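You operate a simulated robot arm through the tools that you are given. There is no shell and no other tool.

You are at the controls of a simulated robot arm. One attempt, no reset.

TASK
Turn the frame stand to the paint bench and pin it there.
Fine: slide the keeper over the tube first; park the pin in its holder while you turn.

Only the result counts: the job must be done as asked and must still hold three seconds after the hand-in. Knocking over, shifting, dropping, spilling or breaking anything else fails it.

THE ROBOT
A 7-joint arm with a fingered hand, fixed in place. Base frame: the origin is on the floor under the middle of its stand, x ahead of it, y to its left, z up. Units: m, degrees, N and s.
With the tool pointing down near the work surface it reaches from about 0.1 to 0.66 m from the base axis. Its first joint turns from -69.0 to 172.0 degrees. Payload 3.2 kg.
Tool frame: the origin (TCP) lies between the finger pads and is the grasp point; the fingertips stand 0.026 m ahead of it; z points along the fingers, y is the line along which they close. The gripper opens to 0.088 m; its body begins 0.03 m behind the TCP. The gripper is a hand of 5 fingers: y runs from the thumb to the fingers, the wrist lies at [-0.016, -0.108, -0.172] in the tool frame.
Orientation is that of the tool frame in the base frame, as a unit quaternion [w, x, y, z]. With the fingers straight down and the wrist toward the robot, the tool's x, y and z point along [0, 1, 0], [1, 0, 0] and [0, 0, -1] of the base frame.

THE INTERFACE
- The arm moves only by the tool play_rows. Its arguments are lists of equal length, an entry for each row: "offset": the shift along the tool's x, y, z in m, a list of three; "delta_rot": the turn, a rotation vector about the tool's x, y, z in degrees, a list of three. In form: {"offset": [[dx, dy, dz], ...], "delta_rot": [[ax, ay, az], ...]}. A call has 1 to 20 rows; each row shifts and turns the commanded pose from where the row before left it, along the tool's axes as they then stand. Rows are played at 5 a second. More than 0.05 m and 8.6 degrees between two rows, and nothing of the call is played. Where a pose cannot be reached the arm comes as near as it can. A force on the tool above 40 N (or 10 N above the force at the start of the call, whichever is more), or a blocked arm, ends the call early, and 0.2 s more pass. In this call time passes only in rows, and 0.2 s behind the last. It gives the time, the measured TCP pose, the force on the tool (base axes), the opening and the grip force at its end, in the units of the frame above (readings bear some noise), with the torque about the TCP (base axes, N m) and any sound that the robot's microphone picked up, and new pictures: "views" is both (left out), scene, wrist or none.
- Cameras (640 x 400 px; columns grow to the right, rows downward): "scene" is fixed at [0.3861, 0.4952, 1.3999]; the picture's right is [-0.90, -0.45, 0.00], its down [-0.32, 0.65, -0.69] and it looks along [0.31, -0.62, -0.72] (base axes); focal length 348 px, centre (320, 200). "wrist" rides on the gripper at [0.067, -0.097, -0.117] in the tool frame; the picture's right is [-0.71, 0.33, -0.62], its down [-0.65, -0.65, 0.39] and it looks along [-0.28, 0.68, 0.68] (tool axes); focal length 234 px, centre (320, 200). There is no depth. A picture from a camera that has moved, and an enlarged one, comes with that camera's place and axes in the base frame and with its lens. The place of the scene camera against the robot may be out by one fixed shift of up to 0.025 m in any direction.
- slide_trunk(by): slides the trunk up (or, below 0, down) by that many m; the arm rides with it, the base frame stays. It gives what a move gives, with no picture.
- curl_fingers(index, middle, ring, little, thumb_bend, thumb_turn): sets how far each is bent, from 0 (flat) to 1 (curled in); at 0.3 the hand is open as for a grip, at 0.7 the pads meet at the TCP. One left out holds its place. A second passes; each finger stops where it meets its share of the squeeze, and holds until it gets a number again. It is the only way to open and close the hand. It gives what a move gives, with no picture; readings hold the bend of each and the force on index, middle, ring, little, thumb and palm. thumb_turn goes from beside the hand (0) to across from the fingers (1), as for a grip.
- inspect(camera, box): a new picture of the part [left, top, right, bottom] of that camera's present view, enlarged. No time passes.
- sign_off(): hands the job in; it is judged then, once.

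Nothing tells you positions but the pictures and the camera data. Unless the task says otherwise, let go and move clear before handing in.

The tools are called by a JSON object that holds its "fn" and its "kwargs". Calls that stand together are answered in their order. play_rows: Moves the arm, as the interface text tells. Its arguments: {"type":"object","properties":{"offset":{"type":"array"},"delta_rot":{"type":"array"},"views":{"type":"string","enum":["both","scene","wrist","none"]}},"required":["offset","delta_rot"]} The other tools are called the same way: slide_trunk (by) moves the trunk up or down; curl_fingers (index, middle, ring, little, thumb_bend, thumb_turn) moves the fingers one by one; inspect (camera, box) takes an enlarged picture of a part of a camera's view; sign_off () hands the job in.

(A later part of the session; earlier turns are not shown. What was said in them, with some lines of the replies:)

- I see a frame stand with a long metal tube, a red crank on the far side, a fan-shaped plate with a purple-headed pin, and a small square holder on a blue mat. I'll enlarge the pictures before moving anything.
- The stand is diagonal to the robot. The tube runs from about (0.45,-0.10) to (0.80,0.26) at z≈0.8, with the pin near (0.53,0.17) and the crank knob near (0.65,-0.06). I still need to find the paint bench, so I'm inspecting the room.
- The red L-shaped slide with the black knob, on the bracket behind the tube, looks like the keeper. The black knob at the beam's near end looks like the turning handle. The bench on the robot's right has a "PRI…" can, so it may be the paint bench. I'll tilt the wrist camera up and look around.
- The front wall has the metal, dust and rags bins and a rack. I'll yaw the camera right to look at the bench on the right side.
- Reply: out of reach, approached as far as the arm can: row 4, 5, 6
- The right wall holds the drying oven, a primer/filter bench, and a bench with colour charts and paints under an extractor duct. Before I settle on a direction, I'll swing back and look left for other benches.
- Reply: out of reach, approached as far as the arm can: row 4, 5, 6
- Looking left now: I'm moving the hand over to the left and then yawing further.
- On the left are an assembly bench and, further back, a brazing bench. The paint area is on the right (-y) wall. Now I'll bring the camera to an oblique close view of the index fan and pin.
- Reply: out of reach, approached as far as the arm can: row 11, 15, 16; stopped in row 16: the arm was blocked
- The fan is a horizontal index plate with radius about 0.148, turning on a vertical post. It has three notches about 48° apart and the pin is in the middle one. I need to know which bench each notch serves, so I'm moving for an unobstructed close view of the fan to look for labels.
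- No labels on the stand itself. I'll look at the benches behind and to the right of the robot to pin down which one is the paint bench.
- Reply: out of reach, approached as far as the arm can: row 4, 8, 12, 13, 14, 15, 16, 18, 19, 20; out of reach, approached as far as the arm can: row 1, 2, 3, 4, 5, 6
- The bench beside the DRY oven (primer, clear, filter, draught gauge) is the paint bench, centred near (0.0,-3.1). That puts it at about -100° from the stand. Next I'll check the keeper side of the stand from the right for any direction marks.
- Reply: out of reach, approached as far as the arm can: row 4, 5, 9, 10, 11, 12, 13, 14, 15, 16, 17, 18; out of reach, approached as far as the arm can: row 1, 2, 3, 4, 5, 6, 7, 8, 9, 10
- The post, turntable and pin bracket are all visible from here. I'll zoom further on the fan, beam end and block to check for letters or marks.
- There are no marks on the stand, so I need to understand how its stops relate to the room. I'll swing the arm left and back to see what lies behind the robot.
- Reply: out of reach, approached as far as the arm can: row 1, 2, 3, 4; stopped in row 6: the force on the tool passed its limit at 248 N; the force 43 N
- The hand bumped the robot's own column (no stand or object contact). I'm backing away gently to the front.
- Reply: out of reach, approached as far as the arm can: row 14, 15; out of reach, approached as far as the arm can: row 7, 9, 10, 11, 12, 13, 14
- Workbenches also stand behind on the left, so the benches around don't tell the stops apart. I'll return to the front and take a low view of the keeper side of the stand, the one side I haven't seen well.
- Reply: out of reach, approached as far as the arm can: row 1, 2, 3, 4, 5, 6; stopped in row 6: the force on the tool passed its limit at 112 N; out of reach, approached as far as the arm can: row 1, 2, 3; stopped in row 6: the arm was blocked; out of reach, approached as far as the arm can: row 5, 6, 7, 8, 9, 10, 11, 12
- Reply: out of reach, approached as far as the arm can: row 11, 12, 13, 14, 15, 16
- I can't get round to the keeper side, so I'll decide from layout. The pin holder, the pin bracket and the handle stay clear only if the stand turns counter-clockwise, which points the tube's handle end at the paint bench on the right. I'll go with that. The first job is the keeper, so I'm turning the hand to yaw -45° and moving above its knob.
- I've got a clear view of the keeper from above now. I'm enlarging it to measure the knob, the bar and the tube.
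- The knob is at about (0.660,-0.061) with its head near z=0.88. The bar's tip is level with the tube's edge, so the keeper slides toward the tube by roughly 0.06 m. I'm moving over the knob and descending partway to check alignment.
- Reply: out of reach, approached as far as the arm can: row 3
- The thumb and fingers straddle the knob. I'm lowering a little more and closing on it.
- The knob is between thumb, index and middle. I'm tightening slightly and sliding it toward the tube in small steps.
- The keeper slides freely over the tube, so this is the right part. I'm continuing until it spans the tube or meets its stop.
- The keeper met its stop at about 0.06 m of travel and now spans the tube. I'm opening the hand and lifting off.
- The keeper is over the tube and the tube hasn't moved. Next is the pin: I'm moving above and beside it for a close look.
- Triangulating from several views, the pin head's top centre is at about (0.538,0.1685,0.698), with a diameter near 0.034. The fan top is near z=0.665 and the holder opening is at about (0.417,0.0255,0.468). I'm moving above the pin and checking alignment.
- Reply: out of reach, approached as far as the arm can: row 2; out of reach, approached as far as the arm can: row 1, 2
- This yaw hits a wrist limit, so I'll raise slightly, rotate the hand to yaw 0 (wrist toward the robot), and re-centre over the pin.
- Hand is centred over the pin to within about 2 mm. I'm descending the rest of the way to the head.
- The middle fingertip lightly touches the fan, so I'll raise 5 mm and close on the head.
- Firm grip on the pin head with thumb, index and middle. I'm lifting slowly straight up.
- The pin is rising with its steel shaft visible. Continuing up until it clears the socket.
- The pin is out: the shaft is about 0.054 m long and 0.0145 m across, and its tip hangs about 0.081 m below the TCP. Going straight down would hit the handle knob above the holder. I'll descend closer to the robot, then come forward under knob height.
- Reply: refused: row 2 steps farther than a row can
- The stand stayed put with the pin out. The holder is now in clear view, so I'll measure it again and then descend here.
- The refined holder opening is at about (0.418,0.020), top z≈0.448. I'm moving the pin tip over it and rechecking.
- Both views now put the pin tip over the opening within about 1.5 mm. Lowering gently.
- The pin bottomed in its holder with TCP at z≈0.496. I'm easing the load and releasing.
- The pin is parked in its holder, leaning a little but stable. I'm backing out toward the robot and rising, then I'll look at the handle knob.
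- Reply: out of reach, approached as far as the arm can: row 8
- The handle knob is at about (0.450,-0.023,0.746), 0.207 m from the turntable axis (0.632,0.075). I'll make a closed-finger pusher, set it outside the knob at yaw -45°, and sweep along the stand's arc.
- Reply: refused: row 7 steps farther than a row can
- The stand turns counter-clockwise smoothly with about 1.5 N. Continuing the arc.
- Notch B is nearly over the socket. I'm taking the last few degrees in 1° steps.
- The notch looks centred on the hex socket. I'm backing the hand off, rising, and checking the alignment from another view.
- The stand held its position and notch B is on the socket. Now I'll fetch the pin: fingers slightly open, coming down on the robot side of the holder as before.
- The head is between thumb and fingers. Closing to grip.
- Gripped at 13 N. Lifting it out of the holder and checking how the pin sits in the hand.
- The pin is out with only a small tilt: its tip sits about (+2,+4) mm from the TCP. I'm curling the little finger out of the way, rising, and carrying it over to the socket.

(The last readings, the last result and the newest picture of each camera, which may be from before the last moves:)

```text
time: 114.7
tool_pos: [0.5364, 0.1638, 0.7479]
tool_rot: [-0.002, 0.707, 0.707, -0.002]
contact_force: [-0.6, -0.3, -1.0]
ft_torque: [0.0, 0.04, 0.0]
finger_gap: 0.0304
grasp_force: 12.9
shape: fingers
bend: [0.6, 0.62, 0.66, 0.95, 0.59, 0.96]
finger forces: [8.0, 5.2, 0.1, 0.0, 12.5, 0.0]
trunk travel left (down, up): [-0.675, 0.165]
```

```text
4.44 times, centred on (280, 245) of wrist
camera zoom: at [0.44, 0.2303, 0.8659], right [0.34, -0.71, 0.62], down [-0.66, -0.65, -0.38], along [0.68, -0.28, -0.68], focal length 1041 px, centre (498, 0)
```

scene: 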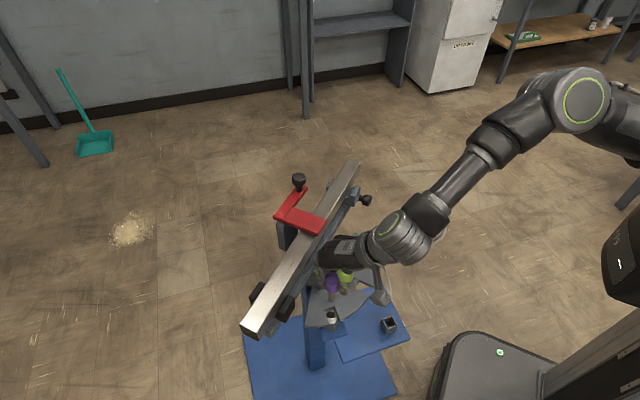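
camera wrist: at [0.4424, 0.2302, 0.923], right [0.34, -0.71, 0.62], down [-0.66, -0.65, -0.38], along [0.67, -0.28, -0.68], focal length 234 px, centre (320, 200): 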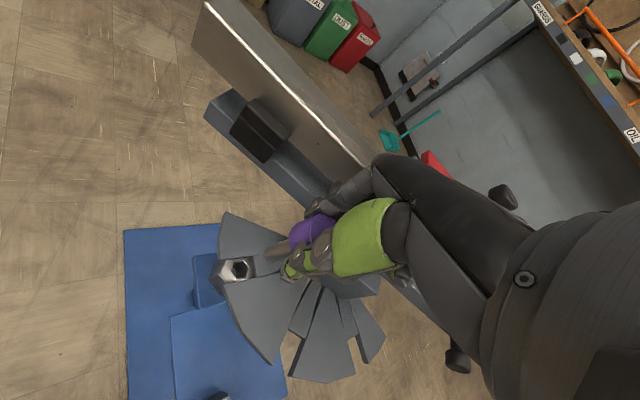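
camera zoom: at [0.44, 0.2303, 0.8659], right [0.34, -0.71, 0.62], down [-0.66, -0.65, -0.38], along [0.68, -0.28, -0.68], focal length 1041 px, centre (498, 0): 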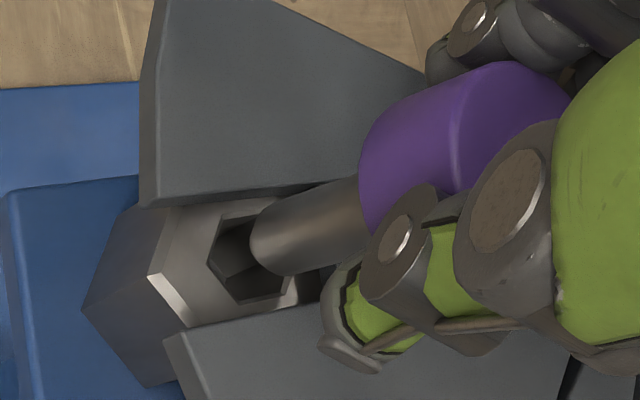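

{"fn": "play_rows", "kwargs": {"offset": [[0, 0, 0.005], [0, 0, 0.005]], "delta_rot": [[0, 0, 0], [0, 0, 0]], "views": "none"}}

{"fn": "inspect", "kwargs": {"camera": "scene", "box": [310, 280, 360, 325]}}

{"fn": "inspect", "kwargs": {"camera": "wrist", "box": [230, 200, 330, 290]}}

```text
time: 115.3
tool_pos: [0.5365, 0.1642, 0.7382]
tool_rot: [-0.003, 0.707, 0.707, -0.003]
contact_force: [0.6, -1.0, -0.3]
ft_torque: [-0.01, -0.02, -0.02]
finger_gap: 0.0304
grasp_force: 12.7
shape: fingers
bend: [0.6, 0.62, 0.66, 0.95, 0.59, 0.96]
finger forces: [8.0, 5.2, 0.0, 0.0, 12.6, 0.1]
trunk travel left (down, up): [-0.675, 0.165]
```

```text
8.89 times, centred on (335, 302) of scene
camera zoom: at [0.3861, 0.4952, 1.3999], right [-0.9, -0.45, 0.0], down [-0.32, 0.65, -0.69], along [0.31, -0.62, -0.72], focal length 3094 px, centre (187, -711)
```

zoom: 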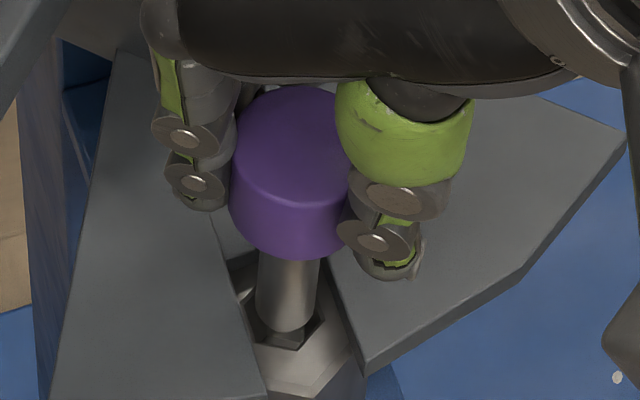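

```text
4.44 times, centred on (280, 245) of wrist
camera zoom: at [0.4406, 0.2303, 0.8561], right [0.34, -0.71, 0.62], down [-0.66, -0.65, -0.38], along [0.68, -0.28, -0.68], focal length 1041 px, centre (498, 0)
```

zoom: 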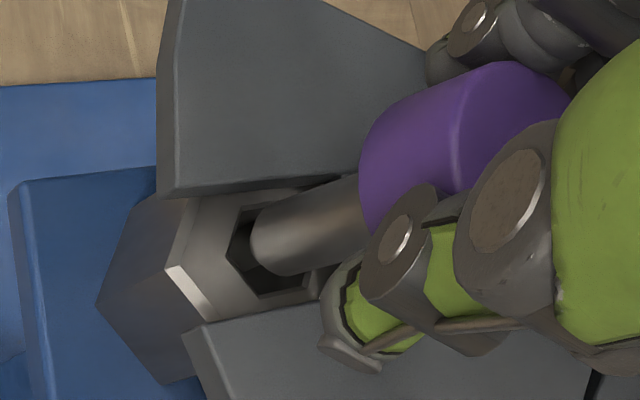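

Tip is at the mouth of the hole with no contact force. Continuing down.

{"fn": "play_rows", "kwargs": {"offset": [[0, 0, 0.004], [0, 0, 0.004], [0, 0, 0.004]], "delta_rot": [[0, 0, 0], [0, 0, 0], [0, 0, 0]], "views": "none"}}

{"fn": "inspect", "kwargs": {"camera": "scene", "box": [310, 280, 360, 325]}}

{"fn": "inspect", "kwargs": {"camera": "wrist", "box": [230, 200, 330, 290]}}

```text
time: 116.1
tool_pos: [0.5383, 0.1639, 0.7284]
tool_rot: [-0.003, 0.707, 0.707, -0.002]
contact_force: [0.3, 0.6, -0.7]
ft_torque: [-0.03, -0.01, -0.01]
finger_gap: 0.0306
grasp_force: 13.2
shape: fingers
bend: [0.6, 0.62, 0.66, 0.95, 0.59, 0.96]
finger forces: [8.0, 5.3, 0.0, 0.0, 12.5, 0.0]
trunk travel left (down, up): [-0.675, 0.165]
```

```text
8.89 times, centred on (335, 302) of scene
camera zoom: at [0.3861, 0.4952, 1.3999], right [-0.9, -0.45, 0.0], down [-0.32, 0.65, -0.69], along [0.31, -0.62, -0.72], focal length 3094 px, centre (187, -711)
```

zoom: 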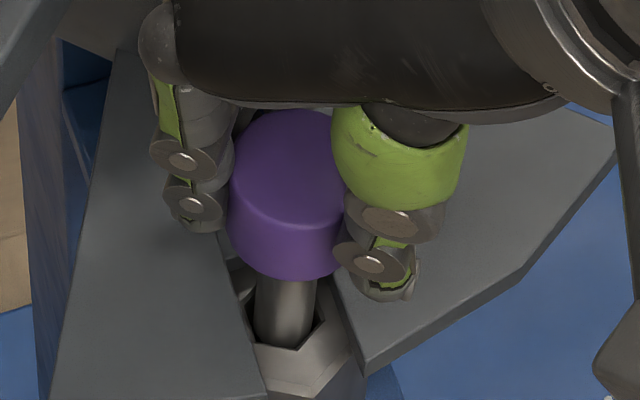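

```text
4.44 times, centred on (280, 245) of wrist
camera zoom: at [0.4413, 0.23, 0.8443], right [0.34, -0.71, 0.62], down [-0.66, -0.65, -0.38], along [0.68, -0.28, -0.68], focal length 1041 px, centre (498, 0)
```

zoom: 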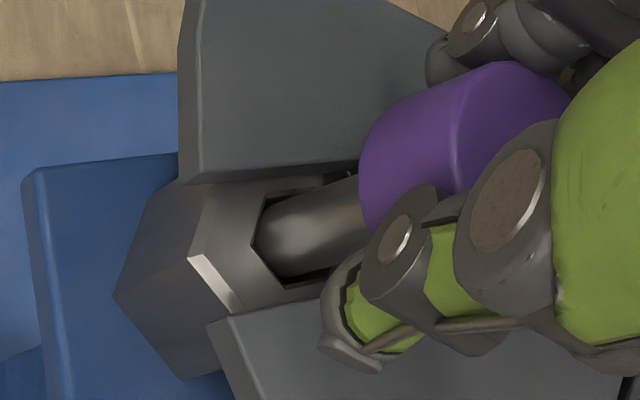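

The shaft is inside the hex hole. Lowering to the original seated height.

{"fn": "play_rows", "kwargs": {"offset": [[0, 0, 0.005], [0, 0, 0.005], [0, 0, 0.005], [0, 0, 0.004]], "delta_rot": [[0, 0, 0], [0, 0, 0], [0, 0, 0], [0, 0, 0]], "views": "none"}}

{"fn": "inspect", "kwargs": {"camera": "scene", "box": [310, 280, 360, 325]}}

{"fn": "inspect", "kwargs": {"camera": "wrist", "box": [220, 180, 360, 310]}}

```text
time: 117.1
tool_pos: [0.5383, 0.1644, 0.7082]
tool_rot: [-0.003, 0.707, 0.707, -0.002]
contact_force: [1.7, 0.6, 0.1]
ft_torque: [-0.02, -0.05, 0.0]
finger_gap: 0.0304
grasp_force: 13.4
shape: fingers
bend: [0.6, 0.62, 0.66, 0.95, 0.59, 0.96]
finger forces: [8.8, 6.3, 0.0, 0.0, 12.5, 0.1]
trunk travel left (down, up): [-0.675, 0.165]
```

```text
8.89 times, centred on (335, 302) of scene
camera zoom: at [0.3861, 0.4952, 1.3999], right [-0.9, -0.45, 0.0], down [-0.32, 0.65, -0.69], along [0.31, -0.62, -0.72], focal length 3094 px, centre (187, -711)
```

zoom: 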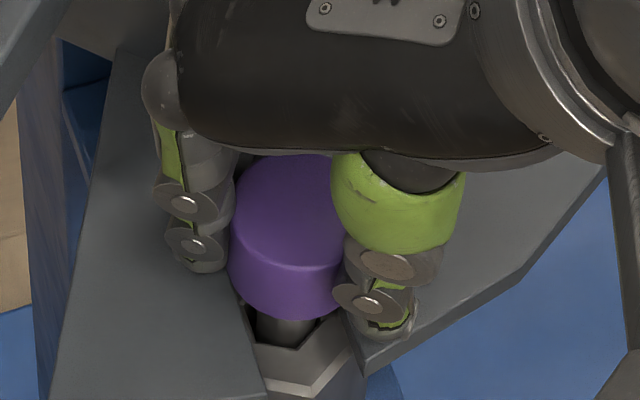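

```text
3.08 times, centred on (290, 245) of wrist
camera zoom: at [0.4404, 0.2306, 0.8251], right [0.34, -0.71, 0.62], down [-0.66, -0.65, -0.38], along [0.68, -0.28, -0.68], focal length 720 px, centre (412, 62)
```

zoom: 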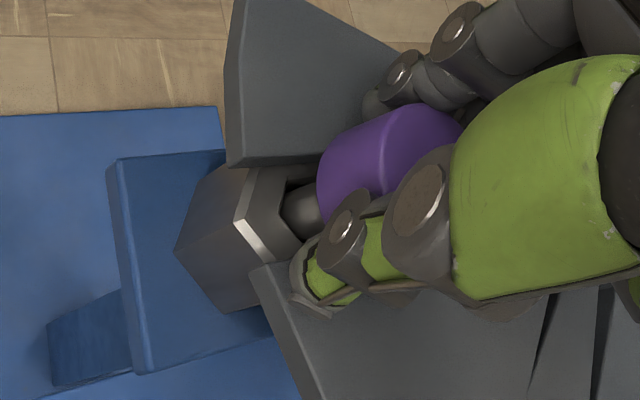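

{"fn": "play_rows", "kwargs": {"offset": [[0, 0, 0.003]], "delta_rot": [[0, 0, 0]], "views": "none"}}

```text
time: 117.5
tool_pos: [0.537, 0.1641, 0.7037]
tool_rot: [-0.002, 0.707, 0.708, -0.003]
contact_force: [2.0, 0.4, 1.6]
ft_torque: [-0.05, -0.09, -0.02]
finger_gap: 0.0304
grasp_force: 13.6
shape: fingers
bend: [0.6, 0.62, 0.66, 0.95, 0.59, 0.96]
finger forces: [9.3, 6.5, 0.0, 0.1, 12.5, 0.0]
trunk travel left (down, up): [-0.675, 0.165]
```

{"fn": "play_rows", "kwargs": {"offset": [[0, 0, 0.0025]], "delta_rot": [[0, 0, 0]], "views": "none"}}

{"fn": "inspect", "kwargs": {"camera": "scene", "box": [310, 280, 360, 325]}}

```text
time: 117.9
tool_pos: [0.5362, 0.1628, 0.7029]
tool_rot: [-0.002, 0.707, 0.707, -0.002]
contact_force: [4.0, 0.6, 2.9]
ft_torque: [-0.04, -0.15, -0.04]
finger_gap: 0.0303
grasp_force: 15.2
shape: fingers
bend: [0.59, 0.62, 0.66, 0.95, 0.59, 0.96]
finger forces: [9.8, 6.7, 0.0, 0.1, 12.6, 0.1]
trunk travel left (down, up): [-0.675, 0.165]
```

```text
8.89 times, centred on (335, 302) of scene
camera zoom: at [0.3861, 0.4952, 1.3999], right [-0.9, -0.45, 0.0], down [-0.32, 0.65, -0.69], along [0.31, -0.62, -0.72], focal length 3094 px, centre (187, -711)
```

zoom: 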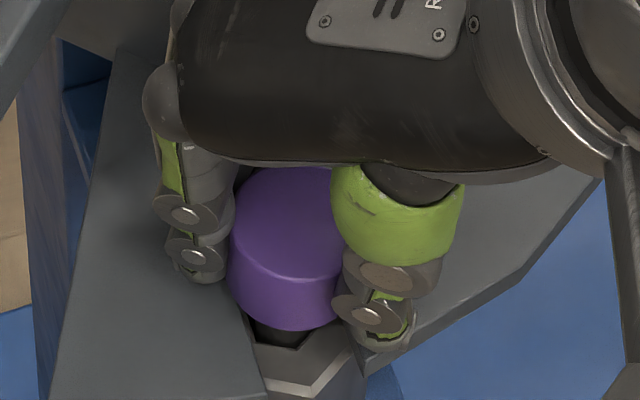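

The head is within 2 mm of its original seated height. Releasing gently so it drops home.

{"fn": "curl_fingers", "kwargs": {"index": 0.52, "middle": 0.52, "ring": 0.52, "thumb_bend": 0.5}}

{"fn": "inspect", "kwargs": {"camera": "scene", "box": [310, 280, 360, 325]}}

{"fn": "inspect", "kwargs": {"camera": "wrist", "box": [220, 180, 360, 310]}}

```text
time: 118.9
tool_pos: [0.5353, 0.1645, 0.702]
tool_rot: [-0.003, 0.707, 0.707, -0.004]
contact_force: [-1.1, -1.1, 0.5]
ft_torque: [0.0, 0.01, -0.01]
finger_gap: 0.043
grasp_force: 0.7
shape: fingers
bend: [0.52, 0.53, 0.52, 0.95, 0.5, 0.97]
finger forces: [0.0, 1.4, 0.1, 0.0, 0.0, 0.1]
trunk travel left (down, up): [-0.675, 0.165]
```

```text
8.89 times, centred on (335, 302) of scene
camera zoom: at [0.3861, 0.4952, 1.3999], right [-0.9, -0.45, 0.0], down [-0.32, 0.65, -0.69], along [0.31, -0.62, -0.72], focal length 3094 px, centre (187, -711)
```

zoom: 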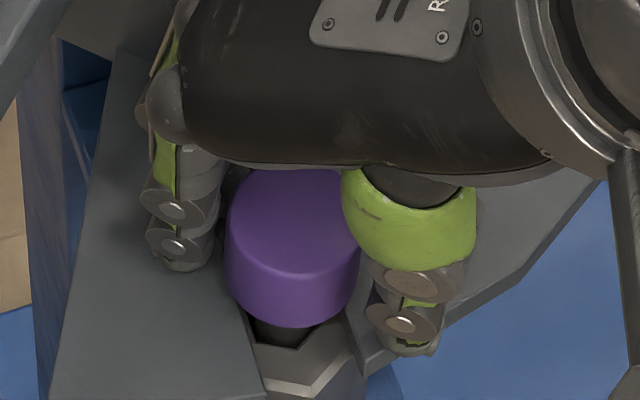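

```text
3.08 times, centred on (290, 245) of wrist
camera zoom: at [0.4394, 0.2306, 0.8193], right [0.34, -0.71, 0.62], down [-0.66, -0.65, -0.38], along [0.68, -0.28, -0.68], focal length 720 px, centre (412, 62)
```

zoom: 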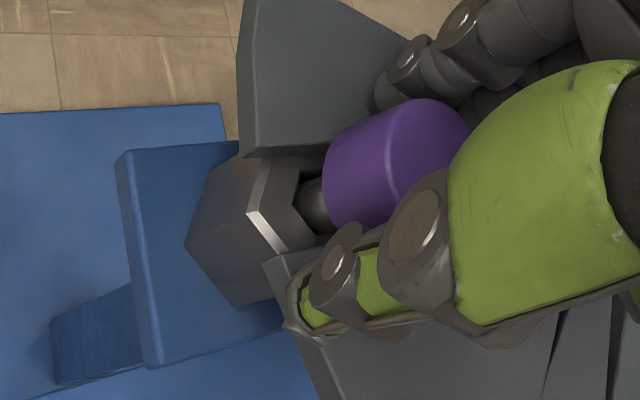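

{"fn": "curl_fingers", "kwargs": {"index": 0.44, "middle": 0.46, "ring": 0.46, "thumb_bend": 0.36}}

{"fn": "play_rows", "kwargs": {"offset": [[0, 0, -0.006], [0, 0, -0.012], [0, 0, -0.02], [0, 0, -0.03], [0, 0, -0.03]], "delta_rot": [[0, 0, 0], [0, 0, 0], [0, 0, 0], [0, 0, 0], [0, 0, 0]], "views": "both"}}

{"fn": "inspect", "kwargs": {"camera": "scene", "box": [310, 280, 360, 325]}}

{"fn": "inspect", "kwargs": {"camera": "wrist", "box": [190, 180, 330, 310]}}

```text
time: 119.9
tool_pos: [0.5366, 0.1633, 0.7021]
tool_rot: [-0.003, 0.707, 0.707, -0.002]
contact_force: [-4.3, -1.1, 1.2]
ft_torque: [-0.05, 0.07, -0.08]
finger_gap: 0.0667
grasp_force: 1.7
shape: fingers
bend: [0.44, 0.51, 0.46, 0.95, 0.36, 0.97]
finger forces: [0.1, 4.1, 0.0, 0.0, 0.1, 0.1]
trunk travel left (down, up): [-0.675, 0.165]
```

```text
time: 121.1
tool_pos: [0.5374, 0.1631, 0.8001]
tool_rot: [-0.002, 0.707, 0.708, -0.003]
contact_force: [-0.9, -0.2, 0.5]
ft_torque: [0.0, -0.04, 0.03]
finger_gap: 0.0672
grasp_force: 0.0
shape: fingers
bend: [0.44, 0.46, 0.46, 0.95, 0.36, 0.97]
finger forces: [0.0, 0.0, 0.0, 0.1, 0.0, 0.1]
trunk travel left (down, up): [-0.675, 0.165]
camera wrist: at [0.4399, 0.2307, 0.9173], right [0.34, -0.71, 0.62], down [-0.66, -0.65, -0.38], along [0.68, -0.28, -0.68], focal length 234 px, centre (320, 200)
```

scene: 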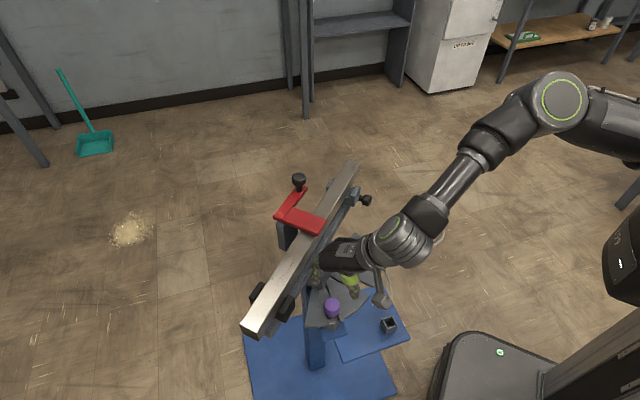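
wrist: 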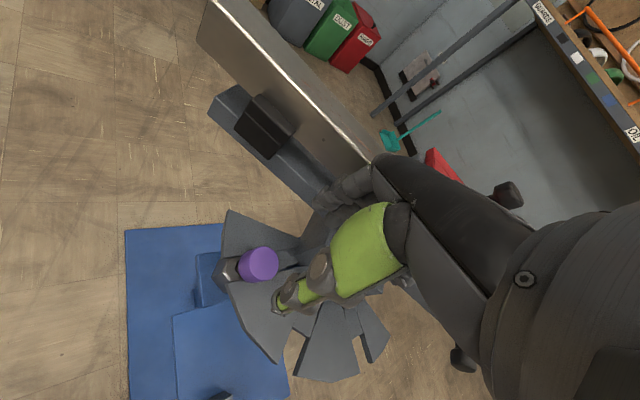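

```text
8.89 times, centred on (335, 302) of scene
camera zoom: at [0.3861, 0.4952, 1.3999], right [-0.9, -0.45, 0.0], down [-0.32, 0.65, -0.69], along [0.31, -0.62, -0.72], focal length 3094 px, centre (187, -711)
```

zoom: 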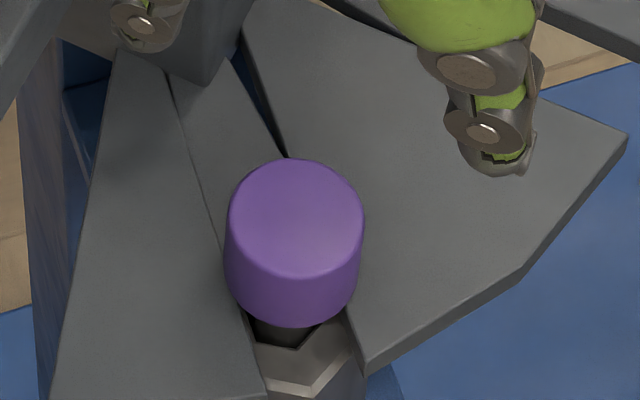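

```text
3.08 times, centred on (260, 245) of wrist
camera zoom: at [0.4399, 0.2307, 0.9173], right [0.34, -0.71, 0.62], down [-0.66, -0.65, -0.38], along [0.68, -0.28, -0.68], focal length 720 px, centre (505, 62)
```

zoom: 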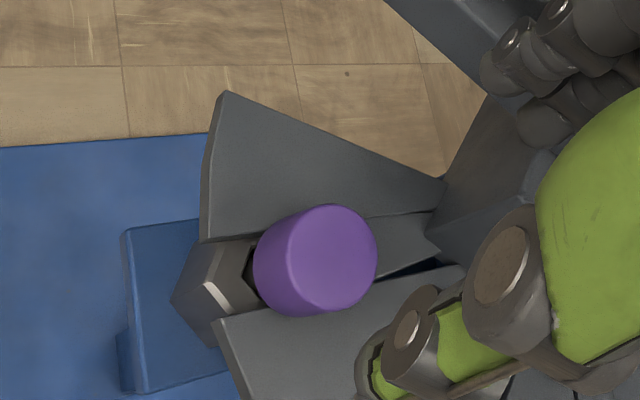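

The pin is back through the notch into the socket, and its head top (z≈0.70) matches the original seated height of 0.698. Backing the hand away to check the whole stand.

{"fn": "play_rows", "kwargs": {"offset": [[0, -0.01, -0.03], [0, -0.04, -0.02], [0, -0.04, 0], [0, -0.04, 0], [0, -0.04, 0]], "delta_rot": [[0, 0, 0], [0, 0, 0], [0, 0, 0], [0, 0, 0], [0, 0, 0]], "views": "both"}}

{"fn": "inspect", "kwargs": {"camera": "scene", "box": [300, 270, 370, 330]}}

{"fn": "inspect", "kwargs": {"camera": "scene", "box": [220, 150, 420, 350]}}

{"fn": "inspect", "kwargs": {"camera": "wrist", "box": [180, 60, 340, 240]}}

```text
time: 122.3
tool_pos: [0.3674, 0.1635, 0.8493]
tool_rot: [-0.002, 0.707, 0.707, -0.001]
contact_force: [-0.3, -0.6, -0.4]
ft_torque: [0.0, 0.0, -0.01]
finger_gap: 0.067
grasp_force: 0.1
shape: fingers
bend: [0.44, 0.46, 0.46, 0.95, 0.36, 0.97]
finger forces: [0.1, 0.1, 0.1, 0.0, 0.1, 0.0]
trunk travel left (down, up): [-0.675, 0.165]
camera wrist: at [0.2699, 0.2308, 0.9681], right [0.34, -0.71, 0.62], down [-0.66, -0.65, -0.38], along [0.68, -0.28, -0.68], focal length 234 px, centre (320, 200)
```

scene: 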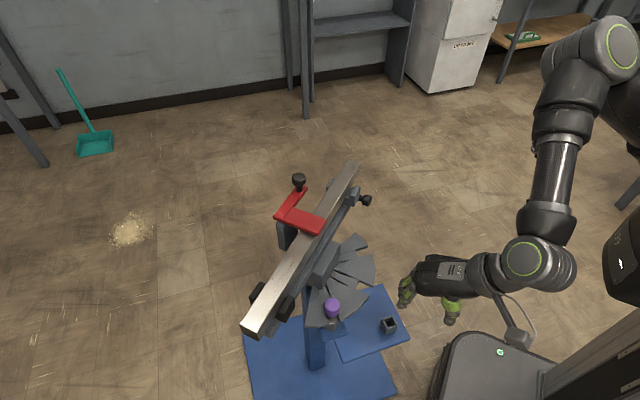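
wrist: 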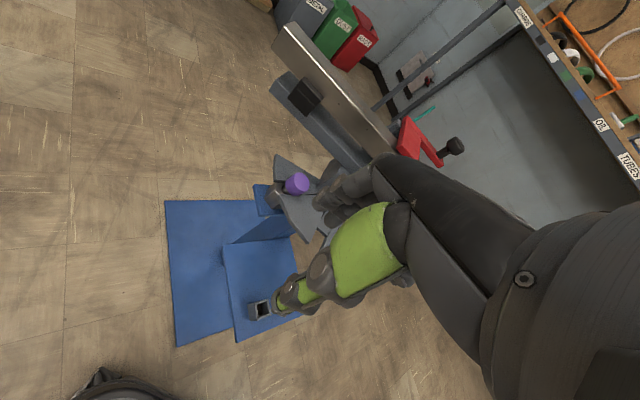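

```text
6.67 times, centred on (335, 300) of scene
camera zoom: at [0.3861, 0.4952, 1.3999], right [-0.9, -0.45, 0.0], down [-0.32, 0.65, -0.69], along [0.31, -0.62, -0.72], focal length 2320 px, centre (220, -467)
```

zoom: 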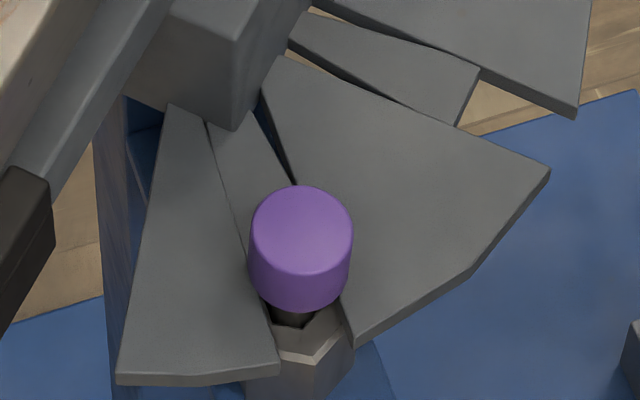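

```text
2.00 times, centred on (320, 250) of scene
camera zoom: at [0.3861, 0.4952, 1.3999], right [-0.9, -0.45, 0.0], down [-0.32, 0.65, -0.69], along [0.31, -0.62, -0.72], focal length 696 px, centre (320, 100)
```

zoom: 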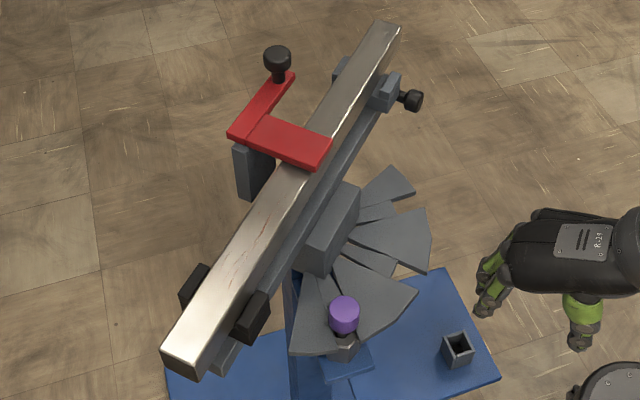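

```text
2.22 times, centred on (260, 150) of wrist
camera zoom: at [0.2699, 0.2308, 0.9681], right [0.34, -0.71, 0.62], down [-0.66, -0.65, -0.38], along [0.68, -0.28, -0.68], focal length 520 px, centre (453, 311)
```

zoom: 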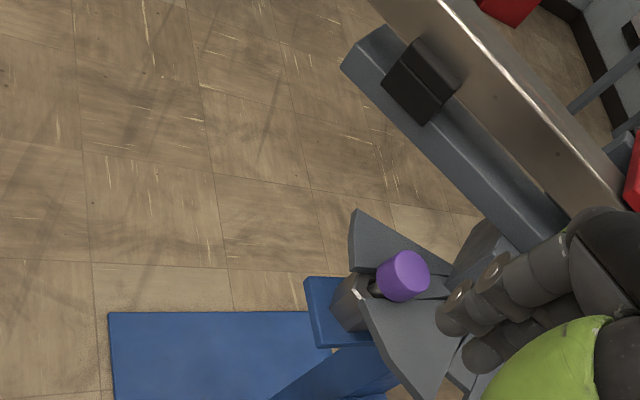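

Everything looks right; the pin leans slightly in its clearance. I'll press gently on the head with closed fingertips to make sure it's fully seated.

{"fn": "curl_fingers", "kwargs": {"index": 0.68, "middle": 0.68, "ring": 0.75, "thumb_bend": 0.66}}

{"fn": "play_rows", "kwargs": {"offset": [[0, 0.043, 0], [0, 0.043, 0], [0, 0.043, 0], [0.001, 0.042, 0.02], [0, 0, 0.03], [0, 0, 0.03], [0, 0, 0.02]], "delta_rot": [[0, 0, 0], [0, 0, 0], [0, 0, 0], [0, 0, 0], [0, 0, 0], [0, 0, 0], [0, 0, 0]], "views": "none"}}

{"fn": "inspect", "kwargs": {"camera": "scene", "box": [300, 260, 370, 320]}}

{"fn": "inspect", "kwargs": {"camera": "wrist", "box": [220, 160, 360, 300]}}

```text
time: 123.3
tool_pos: [0.3675, 0.1646, 0.8506]
tool_rot: [-0.002, 0.708, 0.707, -0.002]
contact_force: [0.2, -0.5, -0.2]
ft_torque: [0.01, -0.01, 0.01]
finger_gap: 0.0098
grasp_force: 0.1
shape: fingers
bend: [0.68, 0.68, 0.75, 0.95, 0.66, 0.97]
finger forces: [0.0, 0.1, 0.0, 0.1, 0.0, 0.0]
trunk travel left (down, up): [-0.675, 0.165]
```

```text
time: 124.9
tool_pos: [0.5382, 0.1658, 0.7489]
tool_rot: [-0.002, 0.707, 0.707, -0.003]
contact_force: [-1.2, -0.4, 0.3]
ft_torque: [0.01, -0.05, 0.0]
finger_gap: 0.0097
grasp_force: 0.0
shape: fingers
bend: [0.68, 0.68, 0.75, 0.95, 0.66, 0.97]
finger forces: [0.0, 0.0, 0.1, 0.0, 0.0, 0.0]
trunk travel left (down, up): [-0.675, 0.165]
```

```text
6.67 times, centred on (335, 290) of scene
camera zoom: at [0.3861, 0.4952, 1.3999], right [-0.9, -0.45, 0.0], down [-0.32, 0.65, -0.69], along [0.31, -0.62, -0.72], focal length 2320 px, centre (220, -400)
```

zoom: 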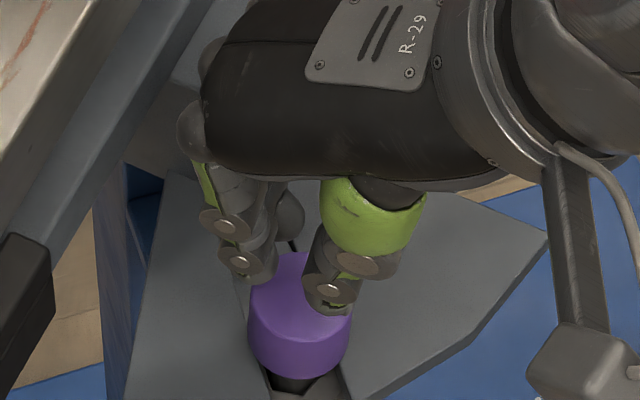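

```text
2.86 times, centred on (290, 230) of wrist
camera zoom: at [0.4422, 0.2326, 0.8671], right [0.34, -0.71, 0.62], down [-0.66, -0.65, -0.38], along [0.68, -0.28, -0.68], focal length 669 px, centre (406, 114)
```

zoom: 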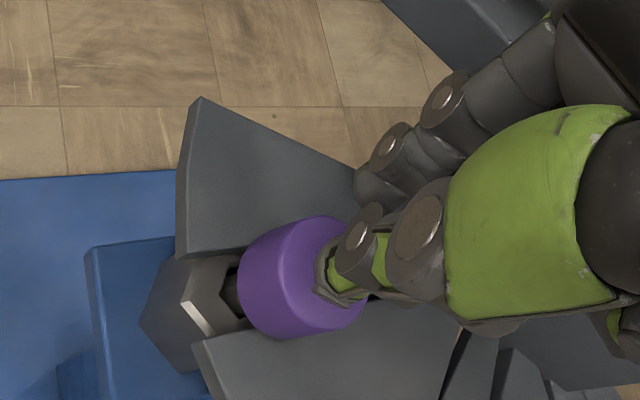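

{"fn": "play_rows", "kwargs": {"offset": [[0, 0, 0.006], [0, 0, 0.006], [0, 0, 0.005]], "delta_rot": [[0, 0, 0], [0, 0, 0], [0, 0, 0]], "views": "none"}}

{"fn": "play_rows", "kwargs": {"offset": [[0, 0, 0.003], [0, 0, 0.003]], "delta_rot": [[0, 0, 0], [0, 0, 0]], "views": "none"}}

```text
time: 125.7
tool_pos: [0.5387, 0.1662, 0.7316]
tool_rot: [-0.002, 0.707, 0.707, -0.003]
contact_force: [0.4, -0.1, -0.2]
ft_torque: [-0.01, 0.03, -0.04]
finger_gap: 0.0094
grasp_force: 0.0
shape: fingers
bend: [0.68, 0.68, 0.75, 0.95, 0.66, 0.97]
finger forces: [0.0, 0.0, 0.1, 0.1, 0.1, 0.0]
trunk travel left (down, up): [-0.675, 0.165]
```

```text
time: 126.3
tool_pos: [0.5397, 0.1641, 0.7291]
tool_rot: [-0.001, 0.707, 0.708, -0.001]
contact_force: [0.8, 0.8, 10.1]
ft_torque: [0.0, 0.01, -0.02]
finger_gap: 0.0099
grasp_force: 4.9
shape: fingers
bend: [0.68, 0.68, 0.75, 0.95, 0.66, 0.97]
finger forces: [0.1, 5.8, 0.1, 0.0, 4.4, 0.0]
trunk travel left (down, up): [-0.675, 0.165]
```

It resisted firmly at 10 N, so the pin is fully seated. Raising and retreating clear.

{"fn": "play_rows", "kwargs": {"offset": [[0, 0, -0.01], [0, 0, -0.03], [0, 0, -0.04], [0, 0, -0.04], [0, -0.045, 0], [0, -0.045, 0], [0, -0.045, 0], [0, -0.045, -0.02]], "delta_rot": [[0, 0, 0], [0, 0, 0], [0, 0, 0], [0, 0, 0], [0, 0, 0], [0, 0, 0], [0, 0, 0], [0, 0, 0]], "views": "both"}}

{"fn": "inspect", "kwargs": {"camera": "scene", "box": [300, 270, 370, 330]}}

{"fn": "inspect", "kwargs": {"camera": "scene", "box": [220, 150, 420, 350]}}

{"fn": "inspect", "kwargs": {"camera": "wrist", "box": [240, 100, 360, 240]}}

```text
time: 128.1
tool_pos: [0.3575, 0.1648, 0.8684]
tool_rot: [-0.002, 0.707, 0.707, -0.002]
contact_force: [-1.5, 0.2, 0.0]
ft_torque: [-0.05, 0.0, 0.04]
finger_gap: 0.0096
grasp_force: 0.1
shape: fingers
bend: [0.68, 0.68, 0.75, 0.95, 0.66, 0.97]
finger forces: [0.0, 0.0, 0.0, 0.0, 0.1, 0.0]
trunk travel left (down, up): [-0.675, 0.165]
camera wrist: at [0.2608, 0.2309, 0.9859], right [0.34, -0.71, 0.62], down [-0.66, -0.65, -0.38], along [0.68, -0.28, -0.68], focal length 234 px, centre (320, 200)
```

scene: 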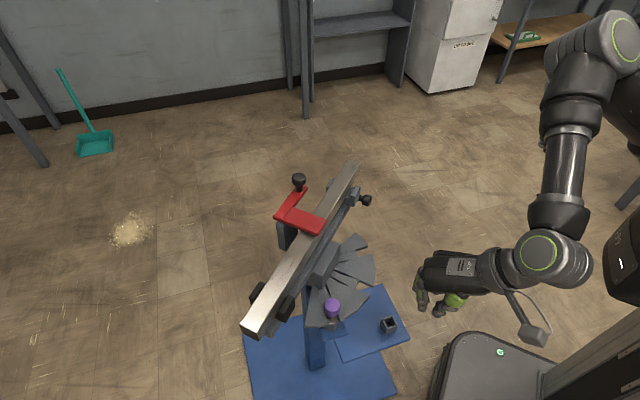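
wrist: 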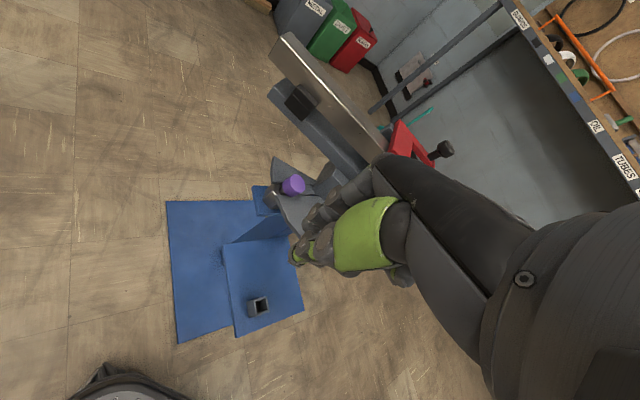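

```text
6.67 times, centred on (335, 300) of scene
camera zoom: at [0.3861, 0.4952, 1.3999], right [-0.9, -0.45, 0.0], down [-0.32, 0.65, -0.69], along [0.31, -0.62, -0.72], focal length 2320 px, centre (220, -467)
```

zoom: 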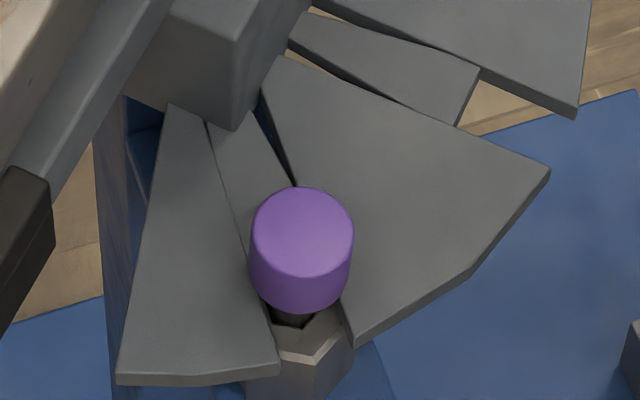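

```text
2.00 times, centred on (320, 250) of scene
camera zoom: at [0.3861, 0.4952, 1.3999], right [-0.9, -0.45, 0.0], down [-0.32, 0.65, -0.69], along [0.31, -0.62, -0.72], focal length 696 px, centre (320, 100)
```

zoom: 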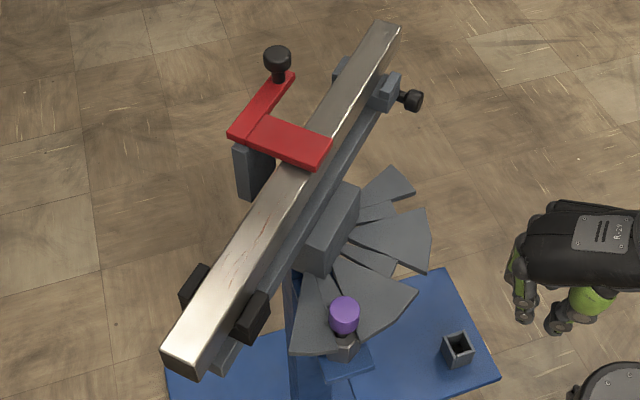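

```text
2.86 times, centred on (300, 170) of wrist
camera zoom: at [0.2608, 0.2309, 0.9859], right [0.34, -0.71, 0.62], down [-0.66, -0.65, -0.38], along [0.68, -0.28, -0.68], focal length 669 px, centre (377, 286)
```

zoom: 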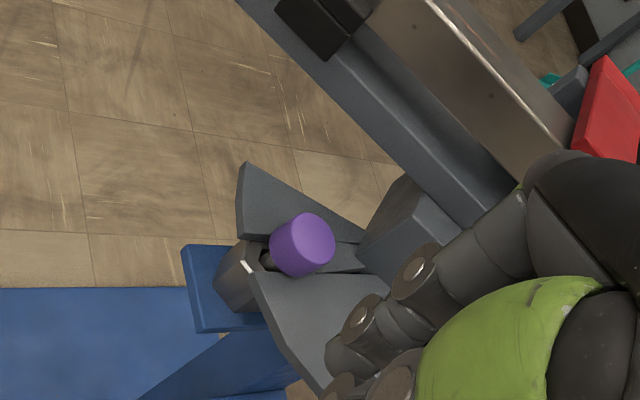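

The keeper spans the tube, the stand is at the stop pointing its handle end toward the paint bench, and the pin is seated through the notch in the socket. The holder is empty, the tube is undisturbed and the hand is clear, so I'm handing in. One uncertainty: the stand has no markings, so I picked this stop from the layout and bench direction.

{"fn": "sign_off", "kwargs": {}}

```text
The job is handed in.
```

I turned the stand to the stop that points its handle end toward the paint bench, pinned it there, and handed the job in. I don't know the verdict: the hand-in only confirmed receipt.

- **Keeper:** I slid the red keeper across until it met its stop, and it now spans the tube. The tube did not move.
- **Pin while turning:** I parked it in the square holder, then picked it up again once the stand had turned.
- **Turn:** I pushed the stand counter-clockwise by its handle knob, about 45°, until the next notch lined up with the socket.
- **Pin now:** It goes through that notch into the socket, at about the same height as before. It leans by a few degrees in its clearance. It did not move when I pressed on it with about 10 N.

**Which stop:** Nothing on the stand says which stop belongs to which bench, so I had to choose. I took the bench beside the drying oven, with the primer, clear coat and extractor, as the paint bench. It lies to the robot's right. I chose this stop because the tube's handle end points roughly at it (about 10° off), and because only this turn leaves the parked pin easy to reach afterwards. If the stand's long side is meant to face the bench instead, the correct stop is the other one.

**Bumps:** While I was looking around, the hand hit the robot's own column twice, with peak forces of 248 N and 112 N. It touched nothing else in the room, and I saw no damage.
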